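You operate a simulated robot arm through the tools that you are given. There is no shell and no other tool.

The job below is to be done with a simulated robot arm. You get a single attempt, and the scene is never put back.

Task
Hang the blue and white coils and both rope bags on the pegs under plates of their colour.

Only the result counts: the job must be done as asked and must still hold three seconds after the hand-in. Knocking over, shifting, dropping, spilling or breaking anything else fails it.

Robot
A 7-joint arm with a two-finger parallel gripper, fixed in place. Base frame: the origin is at the foot of the arm, x ahead of it, y to its left, z up; the work surface is at about z = 0.52. Units: m, degrees, N and s.
Its first joint turns from -166.0 to 166.0 degrees. Payload 3.43 kg.
The tool frame sits at the grasp point between the pads (the TCP): z along the fingers, y along the line on which they close. The tips reach 0.03 m beyond it. The gripper opens to 0.094 m. The fingers are 0.028 m wide and 0.01 m thick; the gripper's body (0.05 by 0.096 m) begins 0.055 m behind the TCP.
Orientation is told as [roll, pitch, yaw] about the base's x, y, z axes, in that order, counted from this pose: with the fingers straight down and closing along the base's y, the tool's x points along the base's -x, its y along +y and its z along -z.

Tools
- The arm moves only by the tool play_rows. Its argument "moves" is a list of rows, each a list of 7 numbers: the gripper command, from -1 (fully open) to 1 (shut), values between in proportion, then the shift along the tool's x, y, z in m, then the turn, a rotation vector about the tool's x, y, z in degrees. In form: [[jaw, x, y, z, wx, wy, wz], ...]. A call has 1 to 20 rows; each row shifts and turns the commanded pose from where the row before left it, along the tool's axes as they then stand. Each row takes 0.2 s and may step no farther than 0.05 m and 8.6 degrees from the row before; otherwise, or with a gripper value out of range, the whole call is refused. A pose out of reach is approached as far as the arm can. The call stops where the force on the tool passes 40 N (or 10 N more than at its start, if that is more) or the arm is blocked; 0.2 s more then pass. The fingers move at their own pace (about 0.045 m/s each) and stop on an object; they squeeze with about 33 N. The grip force told is the motor's: it shows also when the fingers shut on nothing. Time passes only in rows, and 0.2 s behind the last, so rows that do not move let the fingers close. The reply holds the time, the measured pose of the TCP, the force on the tool along the base axes, the opening and the grip force, in the units named above and with some noise, with the torque about the TCP (base axes, N m) and any sound that the robot's microphone picked up.
- Cameras (640 x 400 px; columns grow to the right, rows downward): "scene" is fixed at [0.2158, -0.6531, 1.8065]; the picture's right is [0.90, -0.44, 0.00], its down [-0.25, -0.50, -0.83] and it looks along [0.36, 0.75, -0.56] (base axes); focal length 316 px, centre (320, 200). "wrist" rides on the gripper at [0.076, 0.014, -0.103] in the tool frame; the picture's right is [-0.18, 0.98, 0.00], its down [-0.75, -0.14, -0.64] and it looks along [-0.63, -0.12, 0.77] (tool axes); focal length 243 px, centre (320, 200). There is no depth. A picture from a camera that has moved, and an enlarged one, comes with that camera's place and axes in the base frame and with its lens. The place of the scene camera against the robot may be out by one fixed shift of up to 0.012 m in any direction.
- capture(camera): a new picture of that camera. It takes no simulated time.
- zoom(camera, box): a new picture of the part [left, top, right, bottom] of that camera's present view, enlarged. It takes no simulated time.
- job_done(): hands the job in; it is judged then, once.

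Places have to be worked out from the pictures, the camera data and where the tool is seen. Open the gripper and draw the arm clear of the work before you hand the job in, unless the task says otherwise.

The tools are called as a command line: name --pt "numbers of a row" for each row, then --argument value for the rest, lists and objects as JSON in quotes. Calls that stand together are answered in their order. play_rows: Moves the arm, as the interface text tells. Its arguments: {"type":"object","properties":{"moves":{"type":"array","items":{"type":"array","items":{"type":"number"}}}},"required":["moves"]} The other tools are called the same way: capture (camera) takes a picture; zoom (camera, box) takes an enlarged picture of a part of a camera's view; job_done () hands the job in.

At the start:

```text
time: 0.0
tool_pos: [0.4772, 0.2242, 1.508]
ee_rot: [0.0, 0.0, 0.0]
wrist_force: [0.2, -0.5, 0.6]
moment: [-0.01, -0.05, 0.03]
finger_gap: 0.094
grasp_force: 0.0
```

scene: 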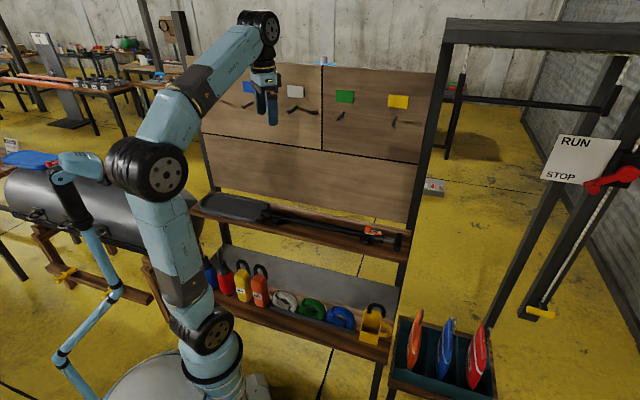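
wrist: 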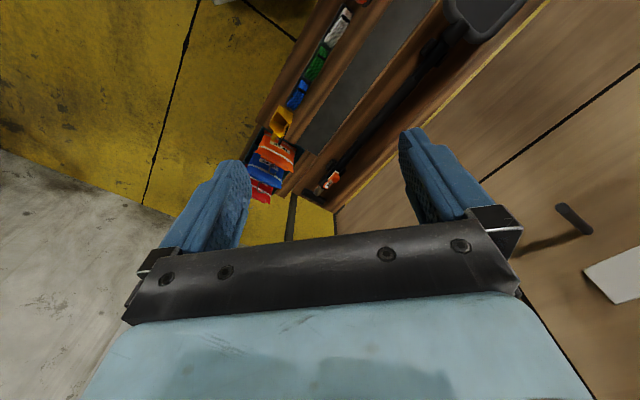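

The first pictures show a pegboard with coloured plates and a shelf with coils and padlock-like items, plus a bin with bags. I will zoom in on the key areas before moving anything.

zoom --camera "scene" --box '[200, 50, 440, 200]'

zoom --camera "scene" --box '[190, 240, 400, 370]'

zoom --camera "scene" --box '[350, 280, 520, 400]'

zoom --camera "scene" --box '[190, 180, 420, 300]'

```text
2.67 times, centred on (320, 125) of scene
camera zoom: at [0.2158, -0.6531, 1.8065], right [0.9, -0.44, 0.0], down [-0.25, -0.5, -0.83], along [0.36, 0.75, -0.56], focal length 842 px, centre (320, 400)
```

zoom: 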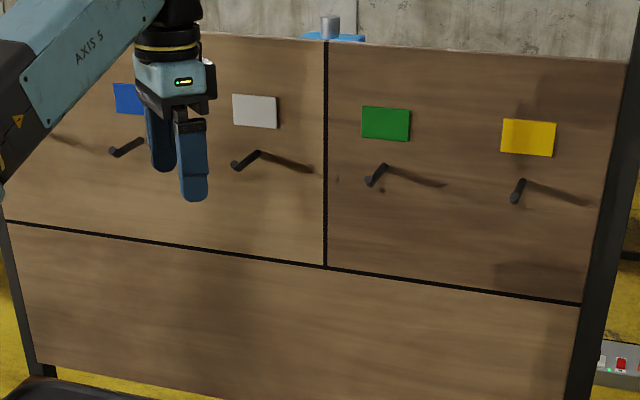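

```text
3.05 times, centred on (295, 305) of scene
camera zoom: at [0.2158, -0.6531, 1.8065], right [0.9, -0.44, 0.0], down [-0.25, -0.5, -0.83], along [0.36, 0.75, -0.56], focal length 963 px, centre (396, -120)
```

zoom: 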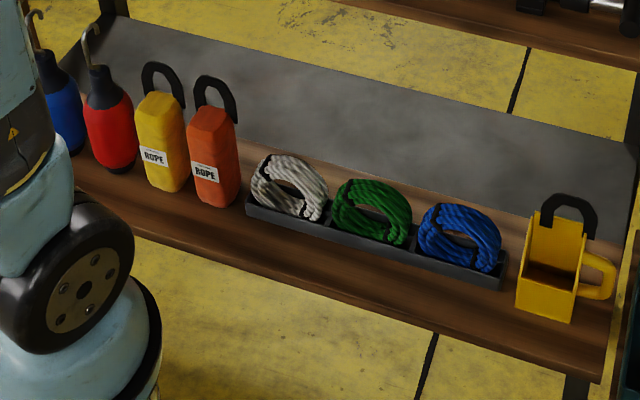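

```text
3.33 times, centred on (435, 340) of scene
camera zoom: at [0.2158, -0.6531, 1.8065], right [0.9, -0.44, 0.0], down [-0.25, -0.5, -0.83], along [0.36, 0.75, -0.56], focal length 1053 px, centre (-63, -267)
```

zoom: 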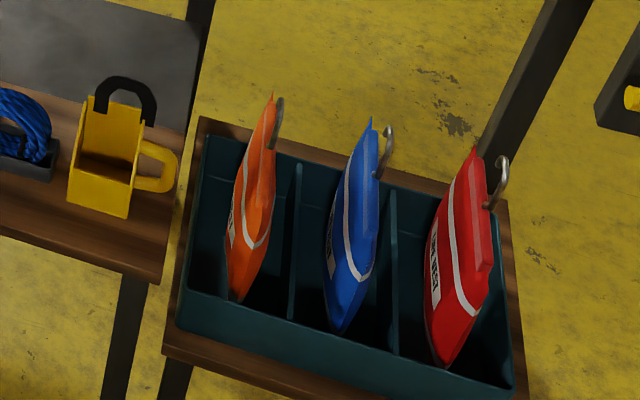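

```text
2.78 times, centred on (305, 240) of scene
camera zoom: at [0.2158, -0.6531, 1.8065], right [0.9, -0.44, 0.0], down [-0.25, -0.5, -0.83], along [0.36, 0.75, -0.56], focal length 879 px, centre (362, 89)
```

zoom: 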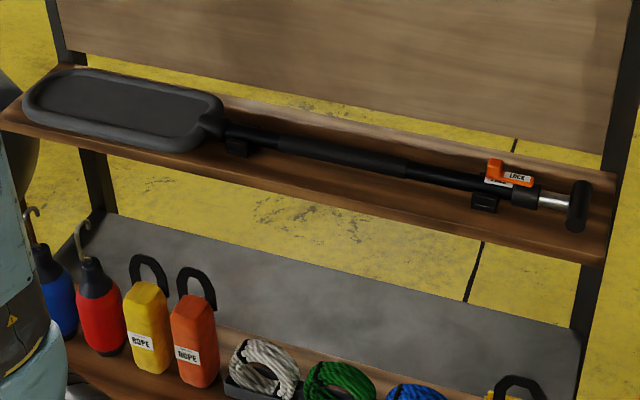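

The board's blue, white, green and yellow plates are visible, with the rest hidden behind the arm. The rack seems to run at about 45° to the base axes. I'll turn the tool to face the board (yaw 45°, pitched forward) so the wrist camera can see it.

play_rows --pt "-1 0 0 0 0 0 -7.5" --pt "-1 0 0 0 0 0 -7.5" --pt "-1 0 0 0 0 0 -7.5" --pt "-1 0 0 0 0 0 -7.5" --pt "-1 0 0 0 0 0 -7.5" --pt "-1 0 0 0 0 0 -7.5" --pt "-1 0 0 0 0 -7.5 0" --pt "-1 0 0 0 0 -7.5 0" --pt "-1 0 0 0 0 -7.5 0" --pt "-1 0 0 0 0 -7.5 0" --pt "-1 0 0 0 0 -7.5 0" --pt "-1 0 0 0 0 -7.5 0" --pt "-1 0 0 0 0 0 0"

```text
time: 2.8
tool_pos: [0.4768, 0.2229, 1.5096]
ee_rot: [0.0, -45.0, 45.0]
wrist_force: [-0.2, -0.4, -0.1]
moment: [-0.03, -0.01, 0.03]
finger_gap: 0.0939
grasp_force: 0.1
```

The pose was reached as commanded. Now I take pictures from both cameras.

capture --camera "wrist"

capture --camera "scene"

```text
taken
camera wrist: at [0.3756, 0.146, 1.5288], right [-0.6, 0.79, 0.13], down [0.16, -0.04, 0.99], along [0.78, 0.62, -0.1], focal length 243 px, centre (320, 200)
```

wrist: 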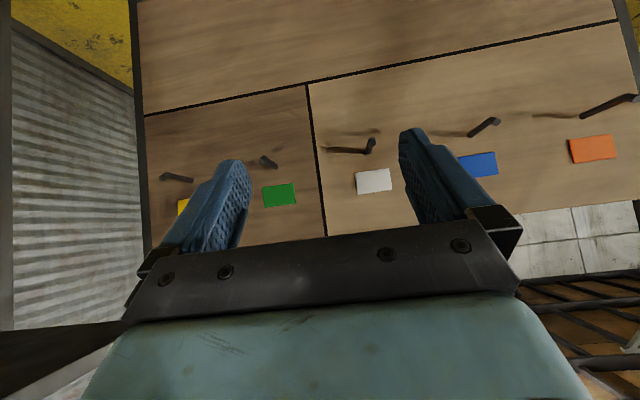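

```text
taken
```

scene: 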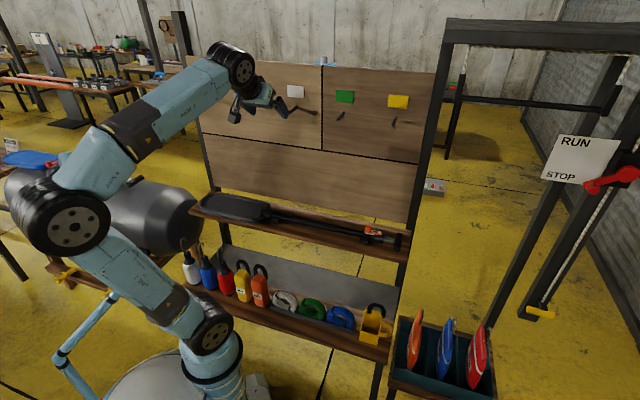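

Five plates are now visible, in order from the arm's left: orange, blue, white, green, yellow. I'll zoom in on the bags and the bin labels, and on the wrist view of the pegs.

zoom --camera "scene" --box '[170, 230, 290, 320]'

zoom --camera "scene" --box '[260, 270, 400, 360]'

zoom --camera "scene" --box '[395, 310, 505, 390]'

zoom --camera "wrist" --box '[320, 80, 640, 220]'

zoom --camera "wrist" --box '[130, 80, 430, 260]'

```text
4.44 times, centred on (230, 275) of scene
camera zoom: at [0.2158, -0.6531, 1.8065], right [0.9, -0.44, 0.0], down [-0.25, -0.5, -0.83], along [0.36, 0.75, -0.56], focal length 1404 px, centre (720, -133)
```

zoom: 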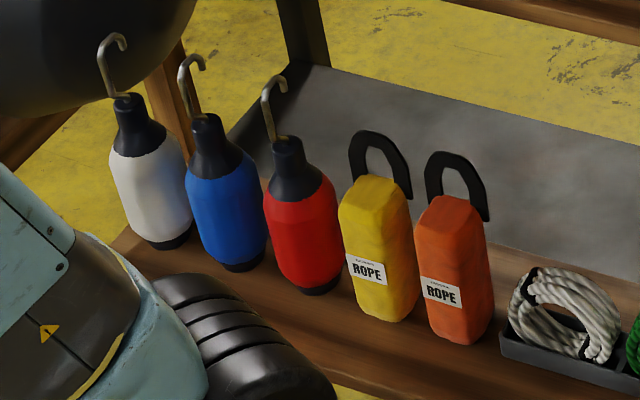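

```text
4.44 times, centred on (330, 315) of scene
camera zoom: at [0.2158, -0.6531, 1.8065], right [0.9, -0.44, 0.0], down [-0.25, -0.5, -0.83], along [0.36, 0.75, -0.56], focal length 1404 px, centre (276, -311)
```

zoom: 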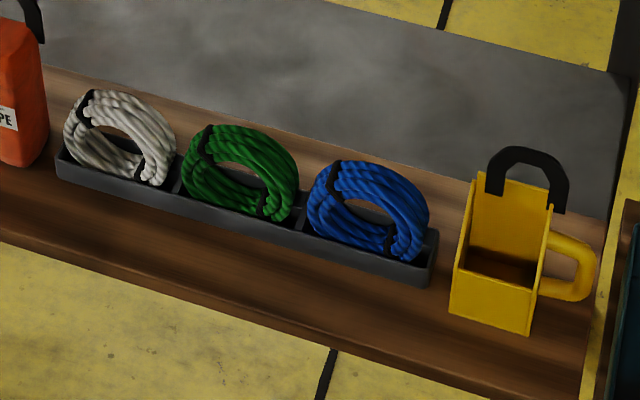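

```text
5.00 times, centred on (450, 350) of scene
camera zoom: at [0.2158, -0.6531, 1.8065], right [0.9, -0.44, 0.0], down [-0.25, -0.5, -0.83], along [0.36, 0.75, -0.56], focal length 1579 px, centre (-330, -550)
```

zoom: 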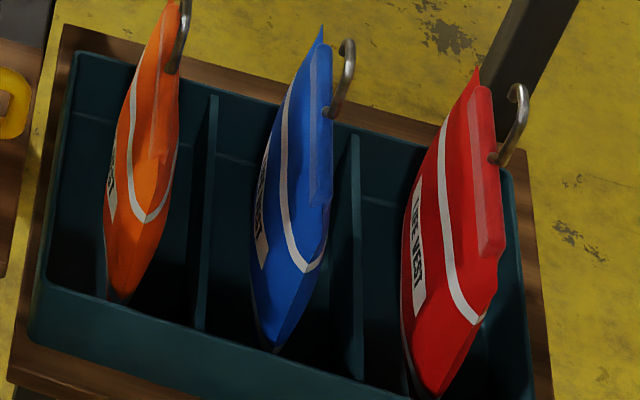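

```text
2.00 times, centred on (480, 150) of wrist
camera zoom: at [0.3756, 0.146, 1.5288], right [-0.6, 0.79, 0.13], down [0.16, -0.04, 0.99], along [0.78, 0.62, -0.1], focal length 485 px, centre (0, 300)
```

zoom: 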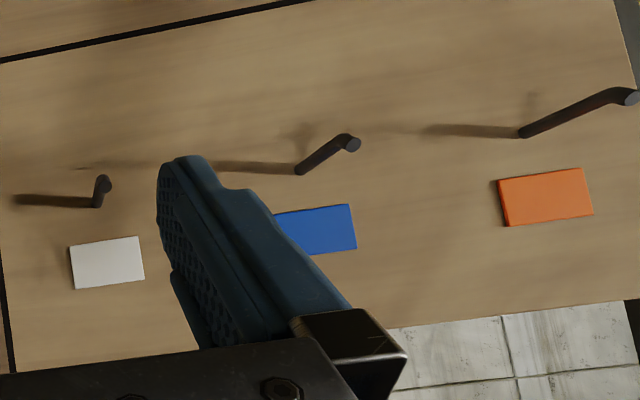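

```text
2.13 times, centred on (280, 170) of wrist
camera zoom: at [0.3756, 0.146, 1.5288], right [-0.6, 0.79, 0.13], down [0.16, -0.04, 0.99], along [0.78, 0.62, -0.1], focal length 518 px, centre (405, 264)
```

zoom: 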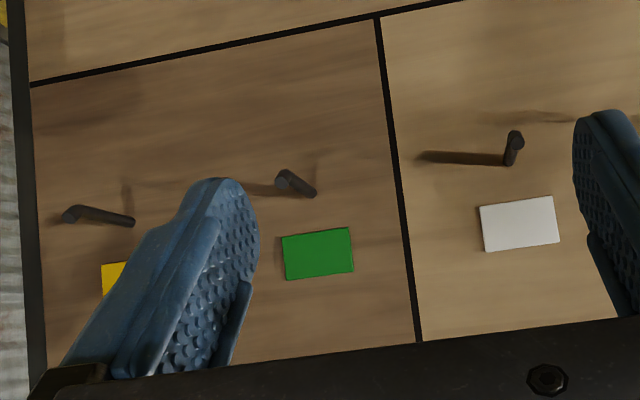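

The labels confirm that the two "ROPE" bags are the yellow and orange ones, and the bin holds life vests. The pegs are horizontal with a small upturned tip, about 0.2 m apart at z≈1.39. Next I go down and look at the shelf from above.

play_rows --pt "-1 0.0368 -0.0017 0.028 0 0 0" --pt "-1 0.0368 -0.0017 0.028 0 0 0" --pt "-1 0.0368 -0.0017 0.028 0 0 0" --pt "-1 0.0368 -0.0017 0.028 0 0 0" --pt "-1 0.0368 -0.0017 0.028 0 0 0" --pt "-1 0.0368 -0.0017 0.028 0 0 0" --pt "-1 0.0368 -0.0017 0.028 0 0 0" --pt "-1 0.0368 -0.0017 0.028 0 0 0" --pt "-1 0.0368 -0.0017 0.028 0 0 0" --pt "-1 0.0368 -0.0017 0.028 0 0 0" --pt "-1 0.0368 -0.0017 0.028 0 0 0" --pt "-1 0.0368 -0.0017 0.028 0 0 0" --pt "-1 0 0 0 0 7.5 0" --pt "-1 0 0 0 0 7.5 0" --pt "-1 0 0 0 0 7.5 0" --pt "-1 0 0 0 0 7.5 0" --pt "-1 0 0 0 0 7.5 0" --pt "-1 0 0 0 0 7.5 0" --pt "-1 0 0 0 0 0 0"

capture --camera "wrist"

capture --camera "scene"

```text
time: 6.8
tool_pos: [0.5363, 0.1942, 1.0624]
ee_rot: [0.0, 0.1, 45.0]
wrist_force: [0.3, 0.3, 0.6]
moment: [0.0, 0.0, 0.01]
finger_gap: 0.0937
grasp_force: 0.0
out of reach, approached as far as the arm can: row 9, 10, 11, 12
```

```text
taken
camera wrist: at [0.4724, 0.1506, 1.1643], right [-0.56, 0.83, 0.0], down [0.63, 0.43, 0.64], along [0.53, 0.36, -0.77], focal length 243 px, centre (320, 200)
```

wrist: 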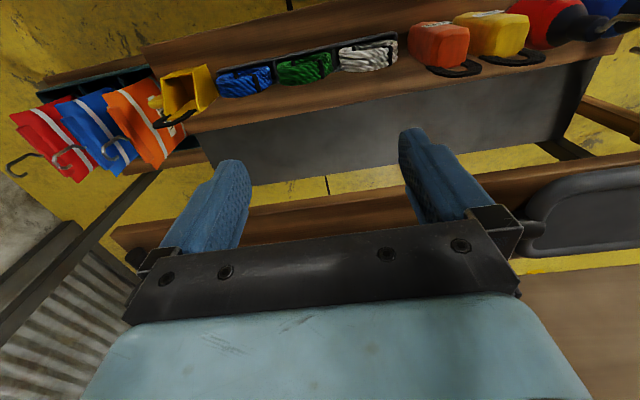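

```text
taken
```

scene: 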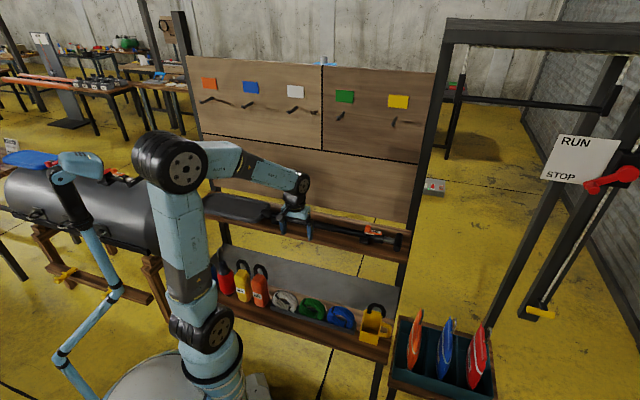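

Pitch −45° can't be reached this low, but the straight-down view shows all the items. I'll zoom in to locate them.

zoom --camera "wrist" --box '[200, 20, 420, 120]'

zoom --camera "wrist" --box '[390, 0, 640, 120]'

zoom --camera "scene" --box '[200, 60, 440, 200]'

```text
2.91 times, centred on (310, 70) of wrist
camera zoom: at [0.4724, 0.1506, 1.1643], right [-0.56, 0.83, 0.0], down [0.63, 0.43, 0.64], along [0.53, 0.36, -0.77], focal length 706 px, centre (349, 578)
```

zoom: 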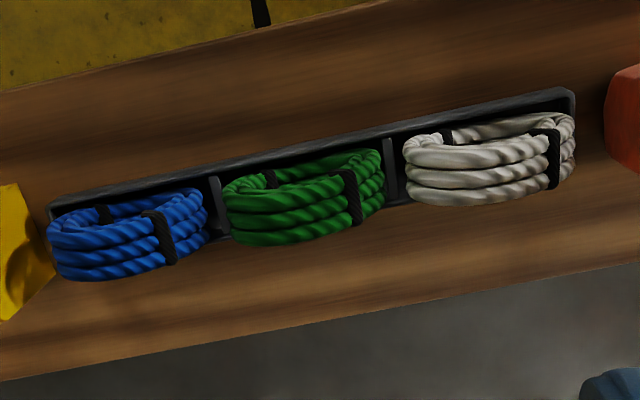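

```text
2.56 times, centred on (515, 60) of wrist
camera zoom: at [0.4724, 0.1506, 1.1643], right [-0.56, 0.83, 0.0], down [0.63, 0.43, 0.64], along [0.53, 0.36, -0.77], focal length 621 px, centre (-179, 558)
```

zoom: 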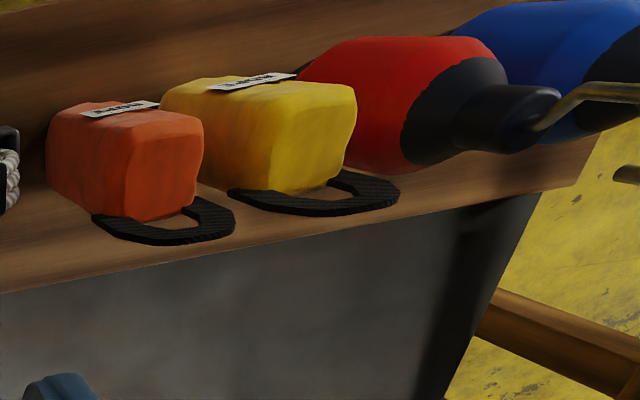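

```text
2.67 times, centred on (320, 130) of scene
camera zoom: at [0.2158, -0.6531, 1.8065], right [0.9, -0.44, 0.0], down [-0.25, -0.5, -0.83], along [0.36, 0.75, -0.56], focal length 842 px, centre (320, 387)
```

zoom: 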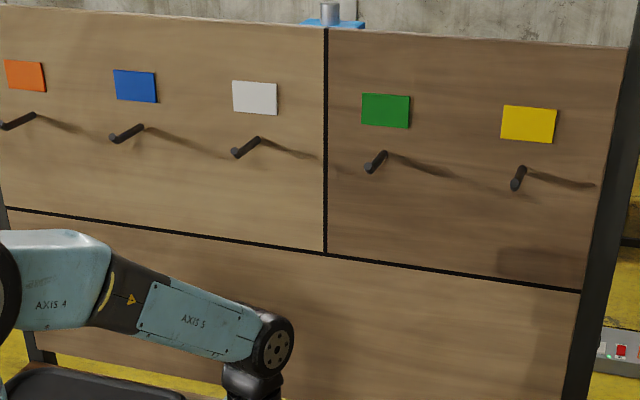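

Positions now agree between the two cameras: the bag loops top out at about z≈0.78, n≈0.56 (n is the distance toward the board along the 45° direction). The coils are rings lying in the plane of the shelf. I need to know how far the arm can reach at peg height with a coil-style grip (fingers closing toward the board), so I'll test that well away from the board.

play_rows --pt "-1 0 0 -0.035 0 0 7.5" --pt "-1 0 0 -0.035 0 0 7.5" --pt "-1 0 0 -0.035 0 0 7.5" --pt "-1 0 0 -0.035 0 0 7.5" --pt "-1 0 0 -0.035 0 0 7.5" --pt "-1 0 0 -0.035 0 0 7.5" --pt "-1 0 0 -0.035 0 0 7.5" --pt "-1 0 0 -0.035 0 0 7.5" --pt "-1 0 0 -0.035 0 0 7.5" --pt "-1 0 0 -0.035 0 0 7.5" --pt "-1 0 0 -0.035 0 0 7.5" --pt "-1 0 0 0 0 0 7.5" --pt "-1 0 0 0 0 0 0"

```text
time: 9.6
tool_pos: [0.5378, 0.1917, 1.4454]
ee_rot: [0.0, -0.1, -45.1]
wrist_force: [-0.1, 0.1, 0.7]
moment: [0.03, 0.03, 0.0]
finger_gap: 0.094
grasp_force: 0.1
```

The tool is now at z=1.445, pointing down with its closing axis along the board normal. I'll step toward the board to find the reach limit while staying short of the peg tips (n≈0.79).

play_rows --pt "-1 0.03 0.03 0 0 0 0" --pt "-1 0.03 0.03 0 0 0 0" --pt "-1 0.03 0.03 0 0 0 0" --pt "-1 0.03 0.03 0 0 0 0" --pt "-1 0.03 0.03 0 0 0 0" --pt "-1 0 0 0 0 0 0"

capture --camera "scene"

```text
time: 11.0
tool_pos: [0.5397, 0.4037, 1.4446]
ee_rot: [0.0, 0.0, -45.1]
wrist_force: [-0.5, 0.1, -0.7]
moment: [-0.01, -0.01, 0.02]
finger_gap: 0.0939
grasp_force: 0.0
```

```text
taken
```

scene: 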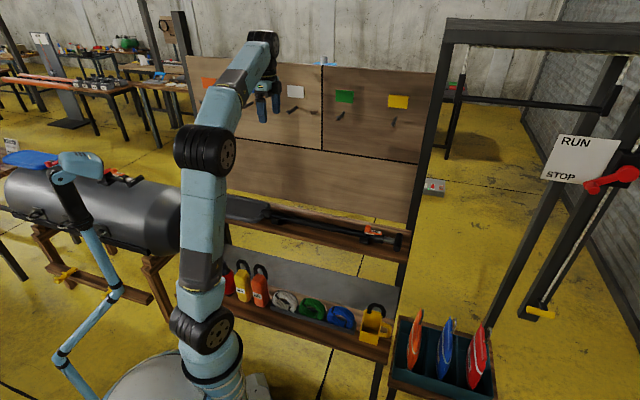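

Still within reach at n=0.667. I'll shift sideways to between the white and blue pegs and test farther in.

play_rows --pt "-1 0.045 0 -0.015 0 0 0" --pt "-1 0.045 0 0 0 0 0" --pt "-1 0 0.02 0 0 0 0" --pt "-1 0 0.02 0 0 0 0" --pt "-1 0 0.02 0 0 0 0" --pt "-1 0 0.02 0 0 0 0" --pt "-1 0 0.02 0 0 0 0" --pt "-1 0 0 0 0 0 0"

capture --camera "wrist"

capture --camera "scene"

```text
time: 12.8
tool_pos: [0.5166, 0.5104, 1.4608]
ee_rot: [0.3, 0.1, -45.0]
wrist_force: [-0.4, 0.3, 1.2]
moment: [-0.01, 0.0, 0.01]
finger_gap: 0.094
grasp_force: 0.1
out of reach, approached as far as the arm can: row 5, 6, 7
```

```text
taken
camera wrist: at [0.4718, 0.5747, 1.5642], right [0.83, 0.56, 0.0], down [0.43, -0.64, 0.64], along [0.36, -0.53, -0.77], focal length 243 px, centre (320, 200)
```

wrist: 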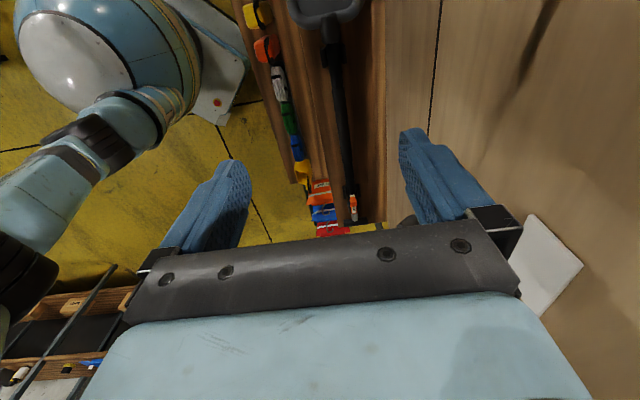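

```text
taken
```

scene: 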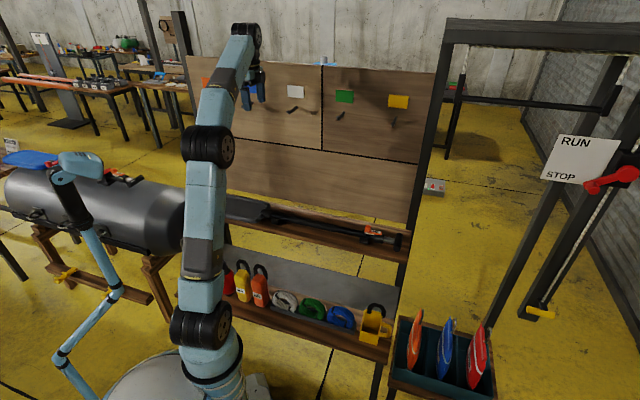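

With the tool straight down, reach ends at about n=0.726 at this height, so hanging at the board will need the tool tilted forward. I'll zoom closely on the coils and pegs to measure the hole size and peg shape.

zoom --camera "scene" --box '[320, 295, 368, 325]'

zoom --camera "scene" --box '[268, 280, 316, 310]'

zoom --camera "scene" --box '[276, 80, 324, 110]'

zoom --camera "scene" --box '[376, 95, 424, 125]'

zoom --camera "scene" --box '[225, 255, 281, 290]'

```text
13.33 times, centred on (344, 310) of scene
camera zoom: at [0.2158, -0.6531, 1.8065], right [0.9, -0.44, 0.0], down [-0.25, -0.5, -0.83], along [0.36, 0.75, -0.56], focal length 4212 px, centre (0, -1267)
```

zoom: 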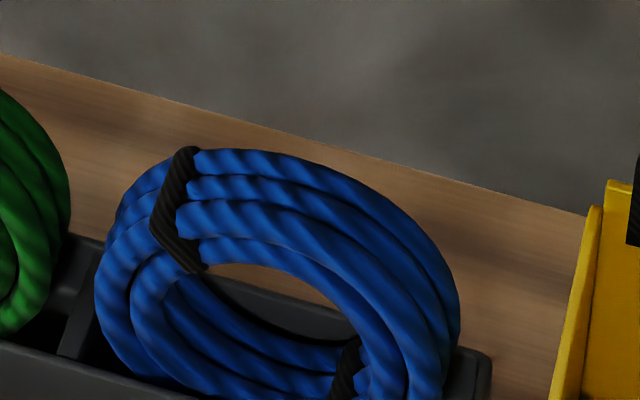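

```text
13.33 times, centred on (292, 295) of scene
camera zoom: at [0.2158, -0.6531, 1.8065], right [0.9, -0.44, 0.0], down [-0.25, -0.5, -0.83], along [0.36, 0.75, -0.56], focal length 4212 px, centre (693, -1067)
```

zoom: 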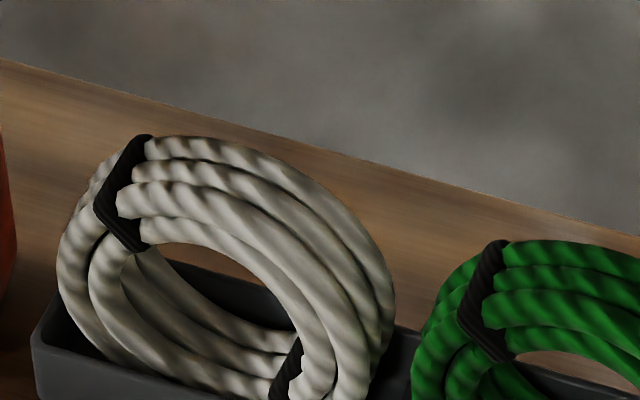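

```text
13.33 times, centred on (300, 95) of scene
camera zoom: at [0.2158, -0.6531, 1.8065], right [0.9, -0.44, 0.0], down [-0.25, -0.5, -0.83], along [0.36, 0.75, -0.56], focal length 4212 px, centre (587, 1600)
```

zoom: 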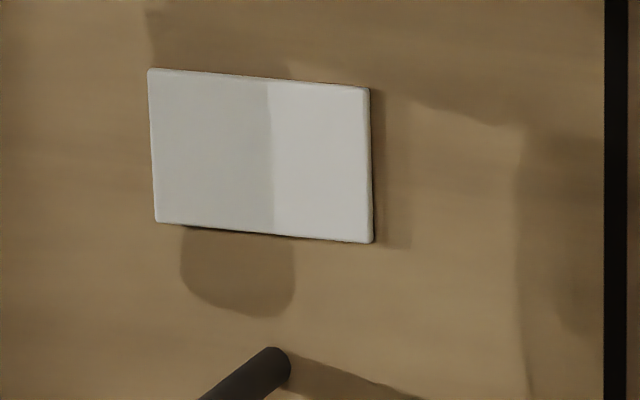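

```text
13.33 times, centred on (400, 110) of scene
camera zoom: at [0.2158, -0.6531, 1.8065], right [0.9, -0.44, 0.0], down [-0.25, -0.5, -0.83], along [0.36, 0.75, -0.56], focal length 4212 px, centre (-747, 1400)
```

zoom: 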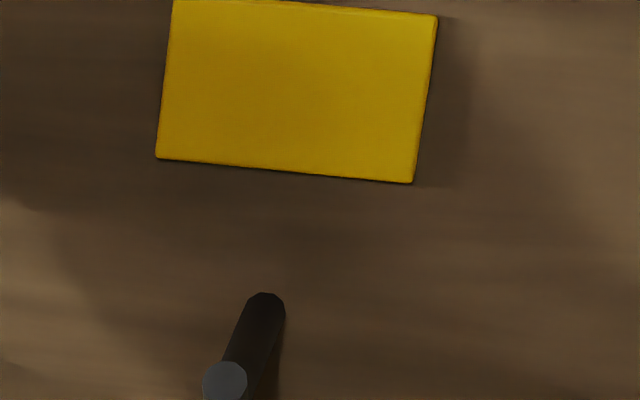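

```text
11.43 times, centred on (253, 272) of scene
camera zoom: at [0.2158, -0.6531, 1.8065], right [0.9, -0.44, 0.0], down [-0.25, -0.5, -0.83], along [0.36, 0.75, -0.56], focal length 3610 px, centre (1086, -629)
```

zoom: 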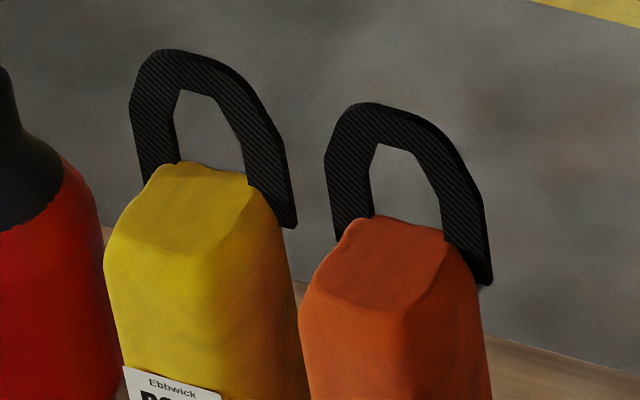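

The zoom re-renders with real detail: the bag loops are closed carbon-look handles about 0.03 m wide inside. I'll zoom on the full pegs and the lower parts of the coils.

zoom --camera "scene" --box '[264, 92, 324, 130]'

zoom --camera "scene" --box '[370, 105, 418, 135]'

zoom --camera "scene" --box '[318, 300, 366, 330]'

zoom --camera "scene" --box '[264, 285, 312, 315]'

zoom --camera "scene" --box '[225, 265, 289, 305]'

```text
10.53 times, centred on (294, 111) of scene
camera zoom: at [0.2158, -0.6531, 1.8065], right [0.9, -0.44, 0.0], down [-0.25, -0.5, -0.83], along [0.36, 0.75, -0.56], focal length 3325 px, centre (594, 1137)
```

zoom: 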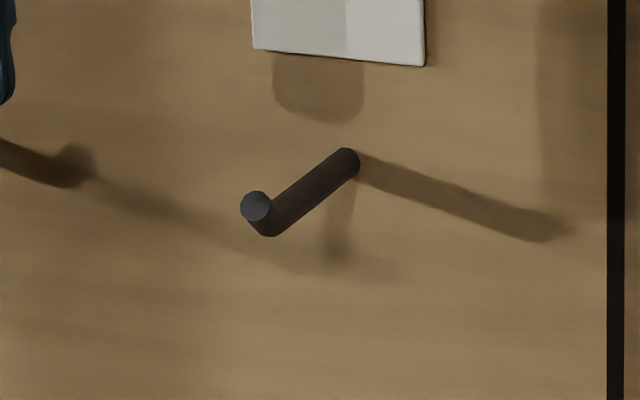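

```text
13.33 times, centred on (394, 120) of scene
camera zoom: at [0.2158, -0.6531, 1.8065], right [0.9, -0.44, 0.0], down [-0.25, -0.5, -0.83], along [0.36, 0.75, -0.56], focal length 4212 px, centre (-667, 1267)
```

zoom: 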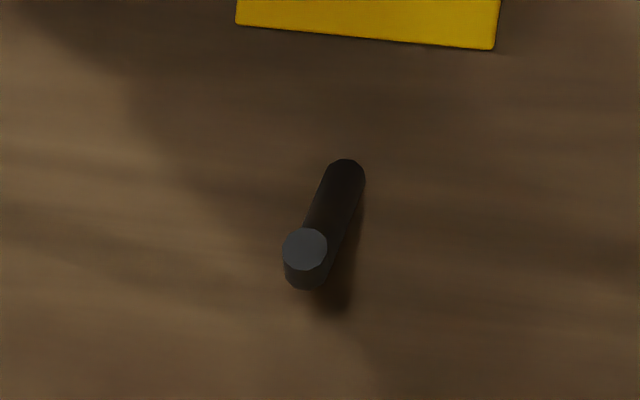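

```text
13.33 times, centred on (342, 315) of scene
camera zoom: at [0.2158, -0.6531, 1.8065], right [0.9, -0.44, 0.0], down [-0.25, -0.5, -0.83], along [0.36, 0.75, -0.56], focal length 4212 px, centre (27, -1333)
```

zoom: 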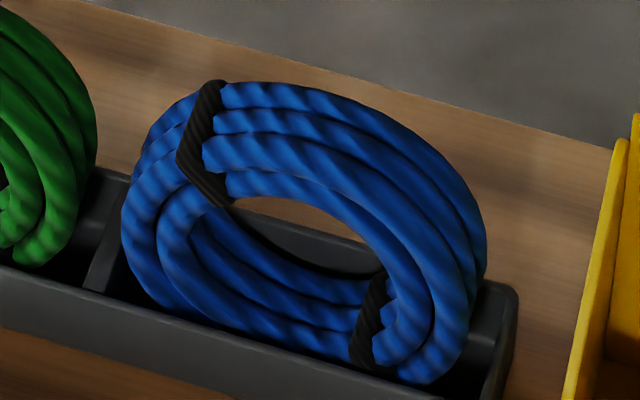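

```text
13.33 times, centred on (288, 300) of scene
camera zoom: at [0.2158, -0.6531, 1.8065], right [0.9, -0.44, 0.0], down [-0.25, -0.5, -0.83], along [0.36, 0.75, -0.56], focal length 4212 px, centre (747, -1133)
```

zoom: 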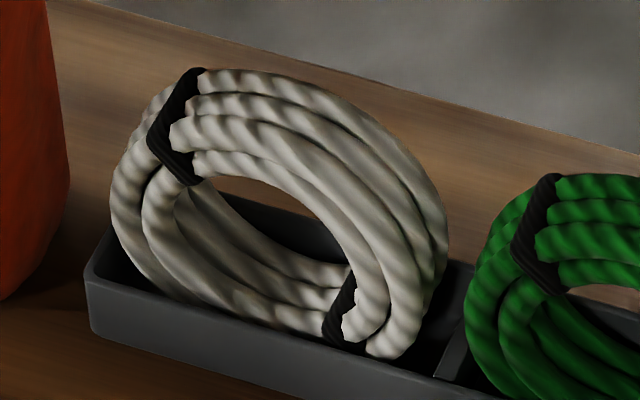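

```text
10.00 times, centred on (257, 285) of scene
camera zoom: at [0.2158, -0.6531, 1.8065], right [0.9, -0.44, 0.0], down [-0.25, -0.5, -0.83], along [0.36, 0.75, -0.56], focal length 3159 px, centre (950, -650)
```

zoom: 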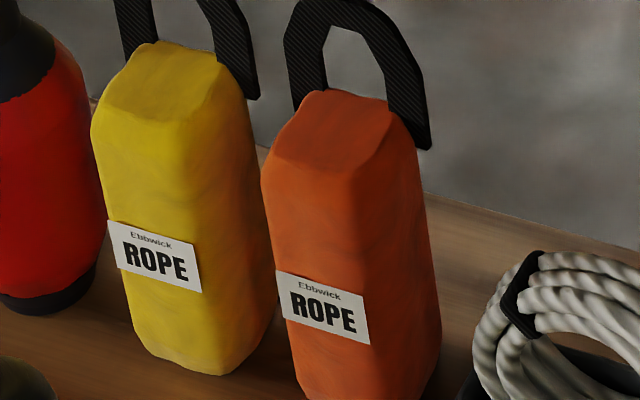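

The coil rings are about 0.12 m across with a hole of roughly 0.07 m, so a tilted approach will work. The pegs are about 14 mm thick with a 45° upturned tip. I'm zooming in the wrist view from here to measure how far the paddle shelf overhangs.

zoom --camera "wrist" --box '[220, 0, 420, 125]'

zoom --camera "wrist" --box '[220, 110, 420, 235]'

```text
3.20 times, centred on (320, 62) of wrist
camera zoom: at [0.4718, 0.5747, 1.5642], right [0.83, 0.56, 0.0], down [0.43, -0.64, 0.64], along [0.36, -0.53, -0.77], focal length 776 px, centre (320, 640)
```

zoom: 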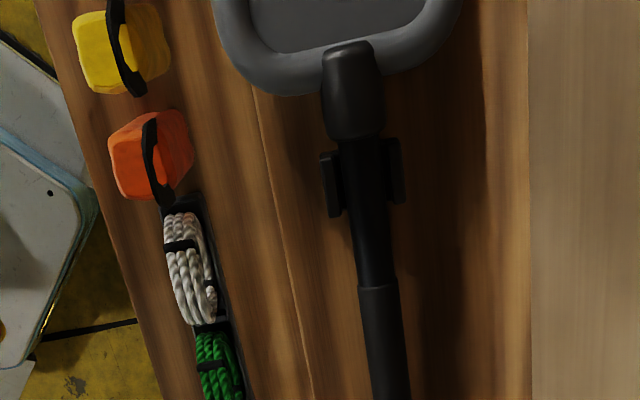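

```text
3.20 times, centred on (320, 172) of wrist
camera zoom: at [0.4718, 0.5747, 1.5642], right [0.83, 0.56, 0.0], down [0.43, -0.64, 0.64], along [0.36, -0.53, -0.77], focal length 776 px, centre (320, 288)
```

zoom: 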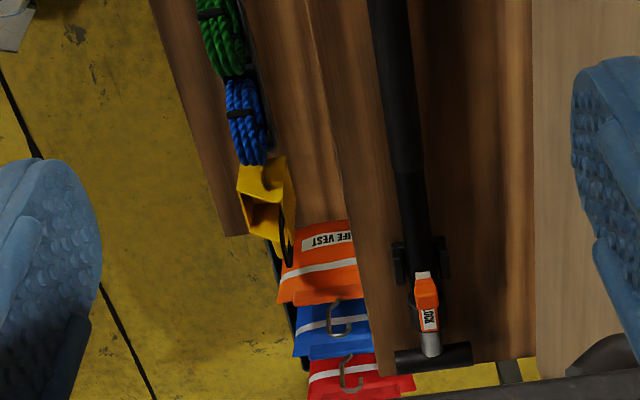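

From above, the paddle shelf's front edge is at about n≈0.68, the board face at n≈0.878, and the white coil's top at n≈0.553. Nothing overhangs the coils. I'll move above the blue coil (u≈0.42 along the shelf) and look straight down at it.

play_rows --pt "-1 0 -0.0435 0 0 0 0" --pt "-1 0 -0.0435 0 0 0 0" --pt "-1 0 -0.0435 0 0 0 0" --pt "-1 0 -0.0435 0 0 0 0" --pt "-1 -0.0259 0 0.0375 0 0 0" --pt "-1 -0.0259 0 0.0375 0 0 0" --pt "-1 -0.0259 0 0.0375 0 0 0" --pt "-1 -0.0259 0 0.0375 0 0 0" --pt "-1 -0.0259 0 0.0375 0 0 0" --pt "-1 -0.0259 0 0.0375 0 0 0" --pt "-1 -0.0259 0 0.0375 0 0 0" --pt "-1 -0.0259 0 0.0375 0 0 0" --pt "-1 -0.0259 0 0.0375 0 0 0" --pt "-1 -0.0259 0 0.0375 0 0 0" --pt "-1 -0.0259 0 0.0375 0 0 0" --pt "-1 -0.0259 0 0.0375 0 0 0" --pt "-1 -0.0259 0 0.0375 0 0 0" --pt "-1 -0.0259 0 0.0375 0 0 0" --pt "-1 -0.0259 0 0.0375 0 0 0" --pt "-1 -0.0259 0 0.0375 0 0 0"

capture --camera "wrist"

capture --camera "scene"

```text
time: 17.0
tool_pos: [0.687, 0.094, 0.8609]
ee_rot: [0.0, 0.1, -45.0]
wrist_force: [-1.3, -0.7, 0.2]
moment: [-0.03, -0.08, 0.02]
finger_gap: 0.0941
grasp_force: 0.1
```

```text
taken
camera wrist: at [0.6413, 0.1585, 0.9644], right [0.83, 0.56, 0.0], down [0.43, -0.63, 0.64], along [0.36, -0.53, -0.77], focal length 243 px, centre (320, 200)
```

wrist: 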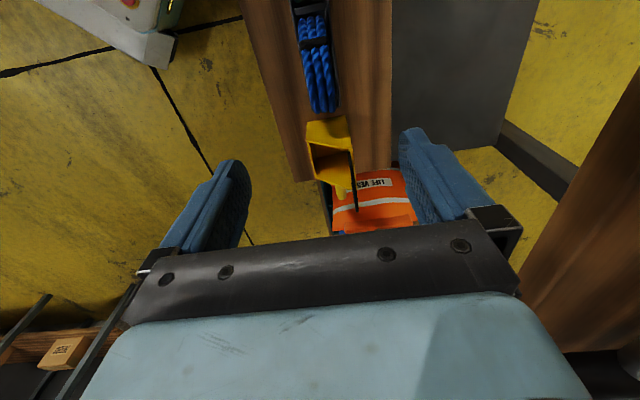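

```text
taken
```

scene: 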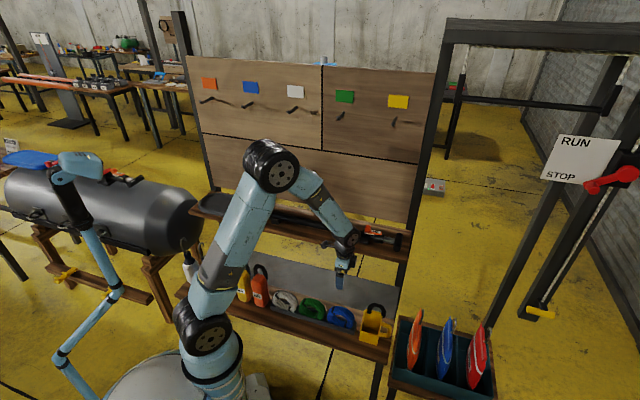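

I'm now above the blue coil region (n=0.552, u=0.419). I'll zoom for its exact position.

zoom --camera "wrist" --box '[270, 0, 390, 130]'

```text
3.08 times, centred on (330, 65) of wrist
camera zoom: at [0.6413, 0.1585, 0.9644], right [0.83, 0.56, 0.0], down [0.43, -0.63, 0.64], along [0.36, -0.53, -0.77], focal length 746 px, centre (289, 615)
```

zoom: 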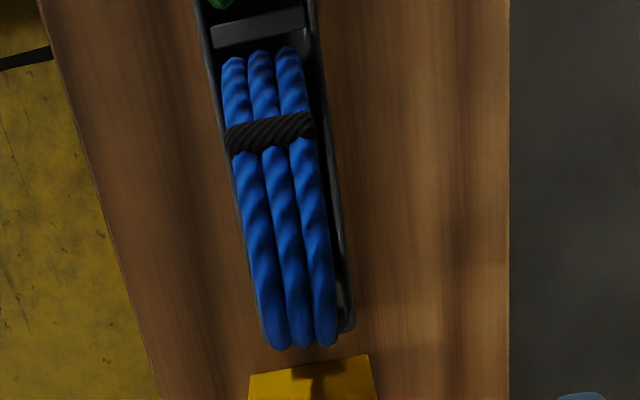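

The blue coil is centred at n≈0.5495, u≈0.419, with its axis along the board normal. I'll shift −3 mm, descend so the fingertips straddle the top strand (TCP z≈0.642), and close.

play_rows --pt "-1 0 -0.003 0.0438 0 0 0" --pt "-1 0 0 0.0438 0 0 0" --pt "-1 0 0 0.0438 0 0 0" --pt "-1 0 0 0.0438 0 0 0" --pt "-1 0 0 0.0438 0 0 0" --pt "-1 0 0 0 0 0 0"

capture --camera "wrist"

zoom --camera "scene" --box '[310, 265, 390, 325]'

```text
time: 18.4
tool_pos: [0.6836, 0.094, 0.6388]
ee_rot: [0.1, 0.1, -45.0]
wrist_force: [0.6, 0.7, 0.2]
moment: [0.01, 0.02, 0.01]
finger_gap: 0.0941
grasp_force: 0.1
```

```text
taken
camera wrist: at [0.639, 0.1589, 0.742], right [0.83, 0.56, 0.0], down [0.43, -0.63, 0.64], along [0.36, -0.53, -0.77], focal length 243 px, centre (320, 200)
```

wrist: 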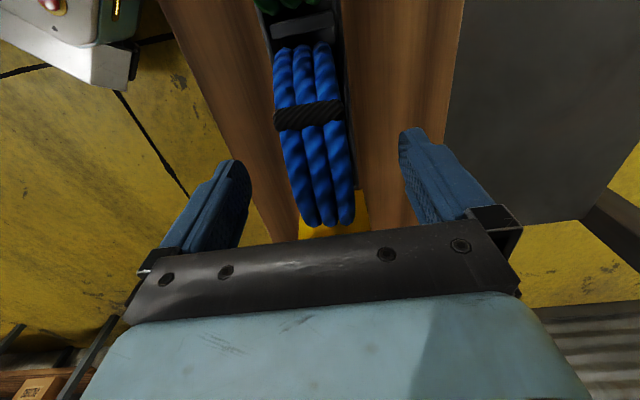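

```text
6.67 times, centred on (350, 295) of scene
camera zoom: at [0.2158, -0.6531, 1.8065], right [0.9, -0.44, 0.0], down [-0.25, -0.5, -0.83], along [0.36, 0.75, -0.56], focal length 2106 px, centre (120, -433)
```

zoom: 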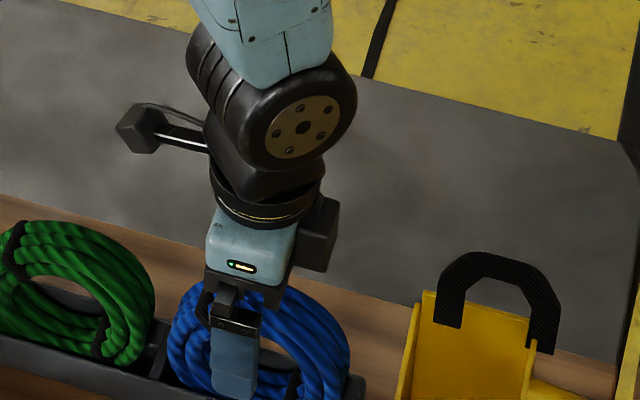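

The fingers straddle the blue coil's top centre. I'll close the gripper now.

play_rows --pt "1 0 0 0 0 0 0" --pt "1 0 0 0 0 0 0" --pt "1 0 0 0 0 0 0" --pt "1 0 0 0 0 0 0" --pt "1 0 0 0 0 0 0" --pt "1 0 0 0 0 0 0"

capture --camera "wrist"

```text
time: 19.8
tool_pos: [0.6827, 0.0929, 0.6405]
ee_rot: [0.1, -0.1, -45.0]
wrist_force: [-0.1, -1.7, 18.2]
moment: [-0.41, 0.31, -0.06]
finger_gap: 0.0338
grasp_force: 33.3
```

```text
taken
camera wrist: at [0.6389, 0.1588, 0.743], right [0.83, 0.56, 0.0], down [0.43, -0.63, 0.64], along [0.36, -0.53, -0.77], focal length 243 px, centre (320, 200)
```

wrist: 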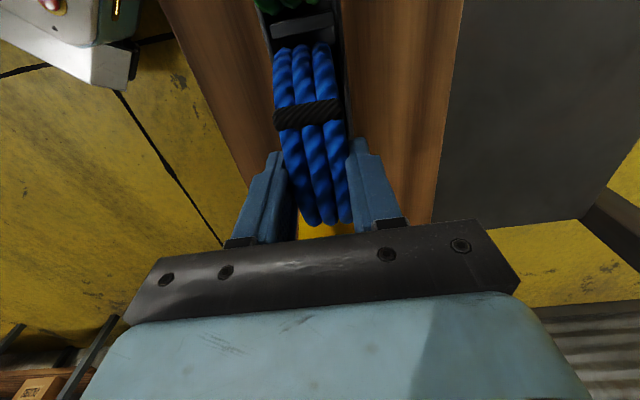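

The coil is gripped (gap 34 mm). I'll lift it slowly straight up and check that it comes along.

play_rows --pt "1 0 0 -0.01 0 0 0" --pt "1 0 0 -0.02 0 0 0" --pt "1 0 0 -0.03 0 0 0" --pt "1 0 0 -0.04 0 0 0" --pt "1 0 0 -0.04 0 0 0" --pt "1 0 0 -0.04 0 0 0" --pt "1 0 0 0 0 0 0"

capture --camera "wrist"

zoom --camera "scene" --box '[270, 220, 400, 340]'

```text
time: 21.4
tool_pos: [0.6851, 0.0901, 0.8212]
ee_rot: [0.0, 0.0, -45.0]
wrist_force: [0.3, 0.6, -3.0]
moment: [0.01, 0.0, 0.0]
finger_gap: 0.0338
grasp_force: 32.7
```

```text
taken
camera wrist: at [0.641, 0.1551, 0.9249], right [0.83, 0.56, 0.0], down [0.43, -0.63, 0.64], along [0.36, -0.53, -0.77], focal length 243 px, centre (320, 200)
```

wrist: 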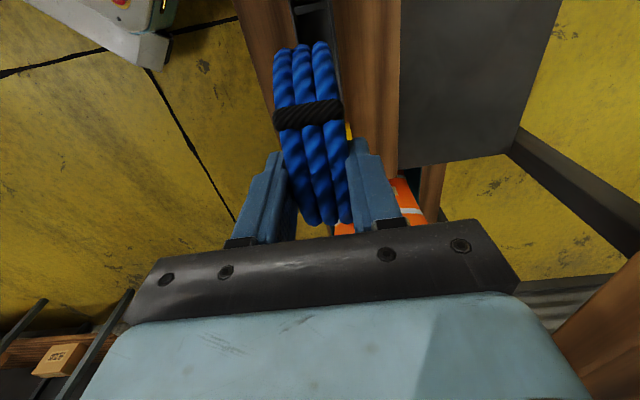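

```text
3.33 times, centred on (335, 280) of scene
camera zoom: at [0.2158, -0.6531, 1.8065], right [0.9, -0.44, 0.0], down [-0.25, -0.5, -0.83], along [0.36, 0.75, -0.56], focal length 1053 px, centre (270, -67)
```

zoom: 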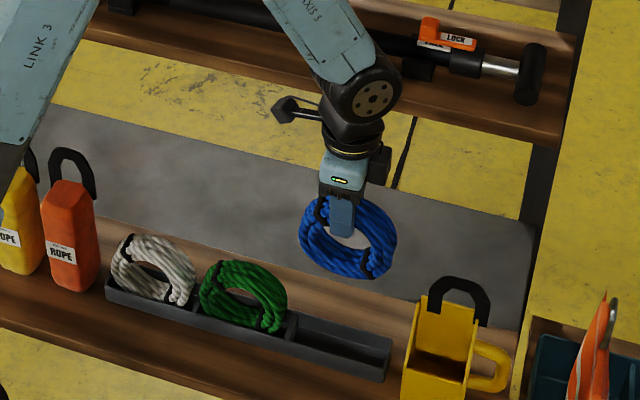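

The blue coil is held cleanly; the tray and the green coil are undisturbed. I'll raise it to peg height in line with the blue peg (u≈−0.094), staying well in front of the board.

play_rows --pt "1 0.0286 0 -0.0354 0 0 0" --pt "1 0.0286 0 -0.0354 0 0 0" --pt "1 0.0286 0 -0.0354 0 0 0" --pt "1 0.0286 0 -0.0354 0 0 0" --pt "1 0.0286 0 -0.0354 0 0 0" --pt "1 0.0286 0 -0.0354 0 0 0" --pt "1 0.0286 0 -0.0354 0 0 0" --pt "1 0.0286 0 -0.0354 0 0 0" --pt "1 0.0286 0 -0.0354 0 0 0" --pt "1 0.0286 0 -0.0354 0 0 0" --pt "1 0.0286 0 -0.0354 0 0 0" --pt "1 0.0286 0 -0.0354 0 0 0" --pt "1 0.0286 0 -0.0354 0 0 0" --pt "1 0.0286 0 -0.0354 0 0 0" --pt "1 0.0286 0 -0.0354 0 0 0" --pt "1 0.0286 0 -0.0354 0 0 0" --pt "1 0.0286 0 -0.0354 0 0 0" --pt "1 0.0286 0 -0.0354 0 0 0" --pt "1 0 0 0 0 0 0"

```text
time: 25.4
tool_pos: [0.3186, 0.4563, 1.4576]
ee_rot: [0.0, 0.0, -45.1]
wrist_force: [-0.5, -0.5, -2.0]
moment: [-0.01, 0.0, -0.01]
finger_gap: 0.0338
grasp_force: 32.9
```

The coil is now in front of the blue peg at n=0.548, z=1.458. I'll tilt the tool 25° toward the board and advance to a standoff at n≈0.67, then look.

play_rows --pt "1 0 0 0 -6.25 0 0" --pt "1 0 0 0 -6.25 0 0" --pt "1 0 0 0 -6.25 0 0" --pt "1 0 0 0 -6.25 0 0" --pt "1 0 0.0272 0.0127 0 0 0" --pt "1 0 0.0272 0.0127 0 0 0" --pt "1 0 0.0272 0.0127 0 0 0" --pt "1 0 0.0272 0.0127 0 0 0" --pt "1 0 0 0 0 0 0"

capture --camera "wrist"

zoom --camera "scene" --box '[200, 60, 320, 140]'

```text
time: 27.4
tool_pos: [0.4033, 0.5434, 1.4575]
ee_rot: [25.1, -0.1, -45.0]
wrist_force: [0.3, -0.4, -2.3]
moment: [-0.02, 0.05, -0.01]
finger_gap: 0.0336
grasp_force: 32.7
```

```text
taken
camera wrist: at [0.3276, 0.5764, 1.5578], right [0.76, 0.5, 0.41], down [0.25, -0.81, 0.52], along [0.6, -0.29, -0.74], focal length 243 px, centre (320, 200)
```

wrist: 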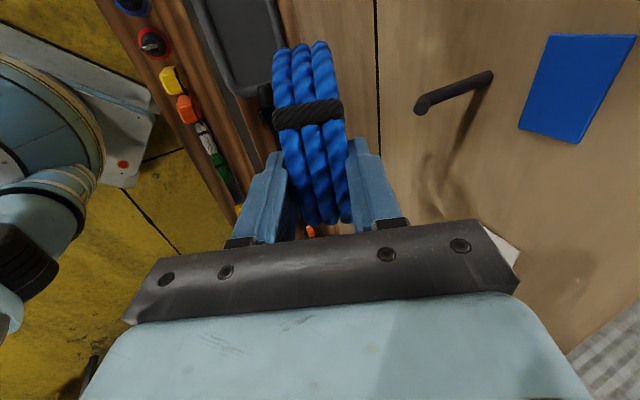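

```text
5.00 times, centred on (260, 100) of scene
camera zoom: at [0.2158, -0.6531, 1.8065], right [0.9, -0.44, 0.0], down [-0.25, -0.5, -0.83], along [0.36, 0.75, -0.56], focal length 1579 px, centre (620, 700)
```

zoom: 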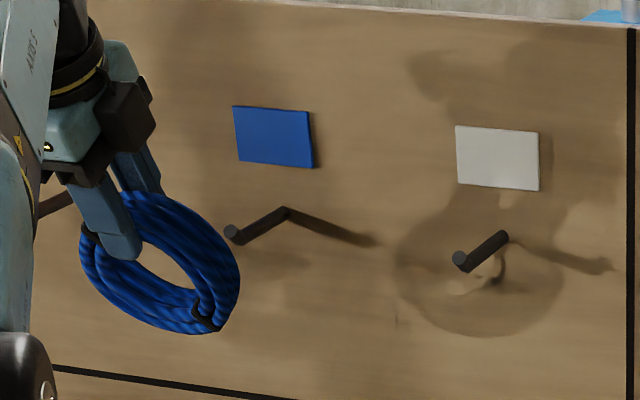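

The coil is tilted and the blue peg shows clearly in both views. I'll zoom the wrist view on the peg to get its position relative to the coil.

zoom --camera "wrist" --box '[390, 50, 518, 130]'

zoom --camera "wrist" --box '[240, 20, 440, 145]'

```text
5.00 times, centred on (454, 90) of wrist
camera zoom: at [0.3276, 0.5764, 1.5578], right [0.76, 0.5, 0.41], down [0.25, -0.81, 0.52], along [0.6, -0.29, -0.74], focal length 1213 px, centre (-350, 750)
```

zoom: 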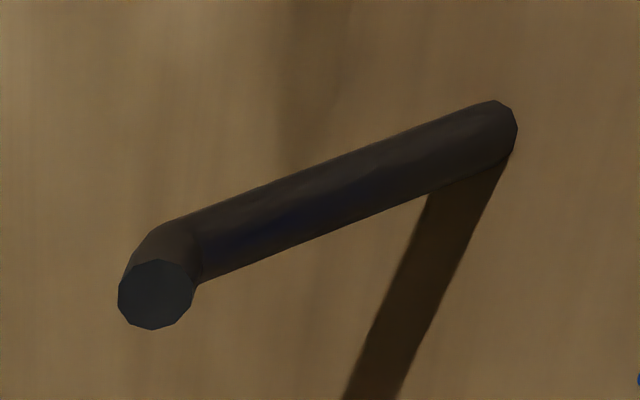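

```text
3.20 times, centred on (340, 82) of wrist
camera zoom: at [0.3276, 0.5764, 1.5578], right [0.76, 0.5, 0.41], down [0.25, -0.81, 0.52], along [0.6, -0.29, -0.74], focal length 776 px, centre (256, 576)
```

zoom: 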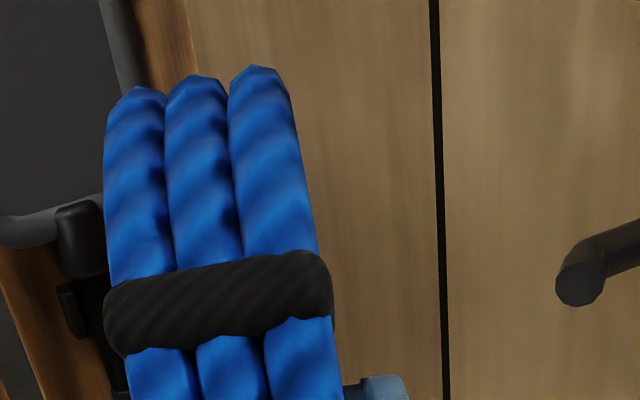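

The blue peg is located at u=−0.092, axis z≈1.395, base at n=0.878, lip top at about z=1.412. The coil's hole lines up to within a few mm. I'll correct and move in partway, then check.

play_rows --pt "1 -0.005 0.0173 0.0103 0 0 0" --pt "1 0 0.0181 0.0085 0 0 0" --pt "1 0 0.0181 0.0085 0 0 0" --pt "1 0 0.0181 0.0085 0 0 0" --pt "1 0 0 0 0 0 0"

capture --camera "wrist"

zoom --camera "scene" --box '[200, 60, 320, 140]'

```text
time: 28.6
tool_pos: [0.4644, 0.5953, 1.4554]
ee_rot: [25.0, 0.0, -45.0]
wrist_force: [0.6, 0.4, -2.6]
moment: [-0.03, 0.05, 0.0]
finger_gap: 0.0336
grasp_force: 33.0
```

```text
taken
camera wrist: at [0.3888, 0.6271, 1.5558], right [0.76, 0.5, 0.41], down [0.25, -0.82, 0.52], along [0.6, -0.29, -0.75], focal length 243 px, centre (320, 200)
```

wrist: 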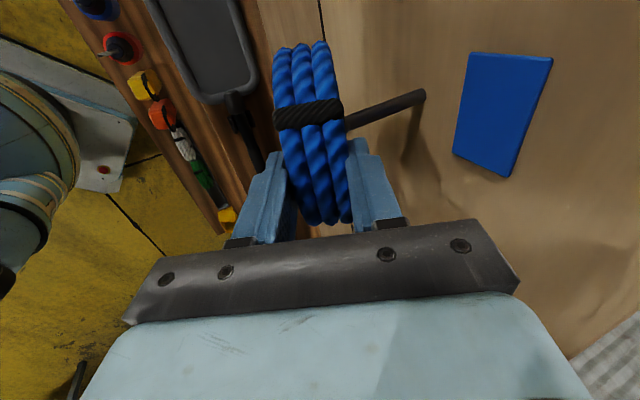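

```text
5.00 times, centred on (260, 100) of scene
camera zoom: at [0.2158, -0.6531, 1.8065], right [0.9, -0.44, 0.0], down [-0.25, -0.5, -0.83], along [0.36, 0.75, -0.56], focal length 1579 px, centre (620, 700)
```

zoom: 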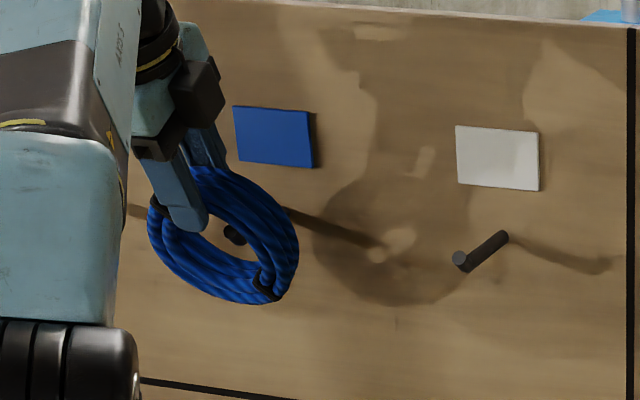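

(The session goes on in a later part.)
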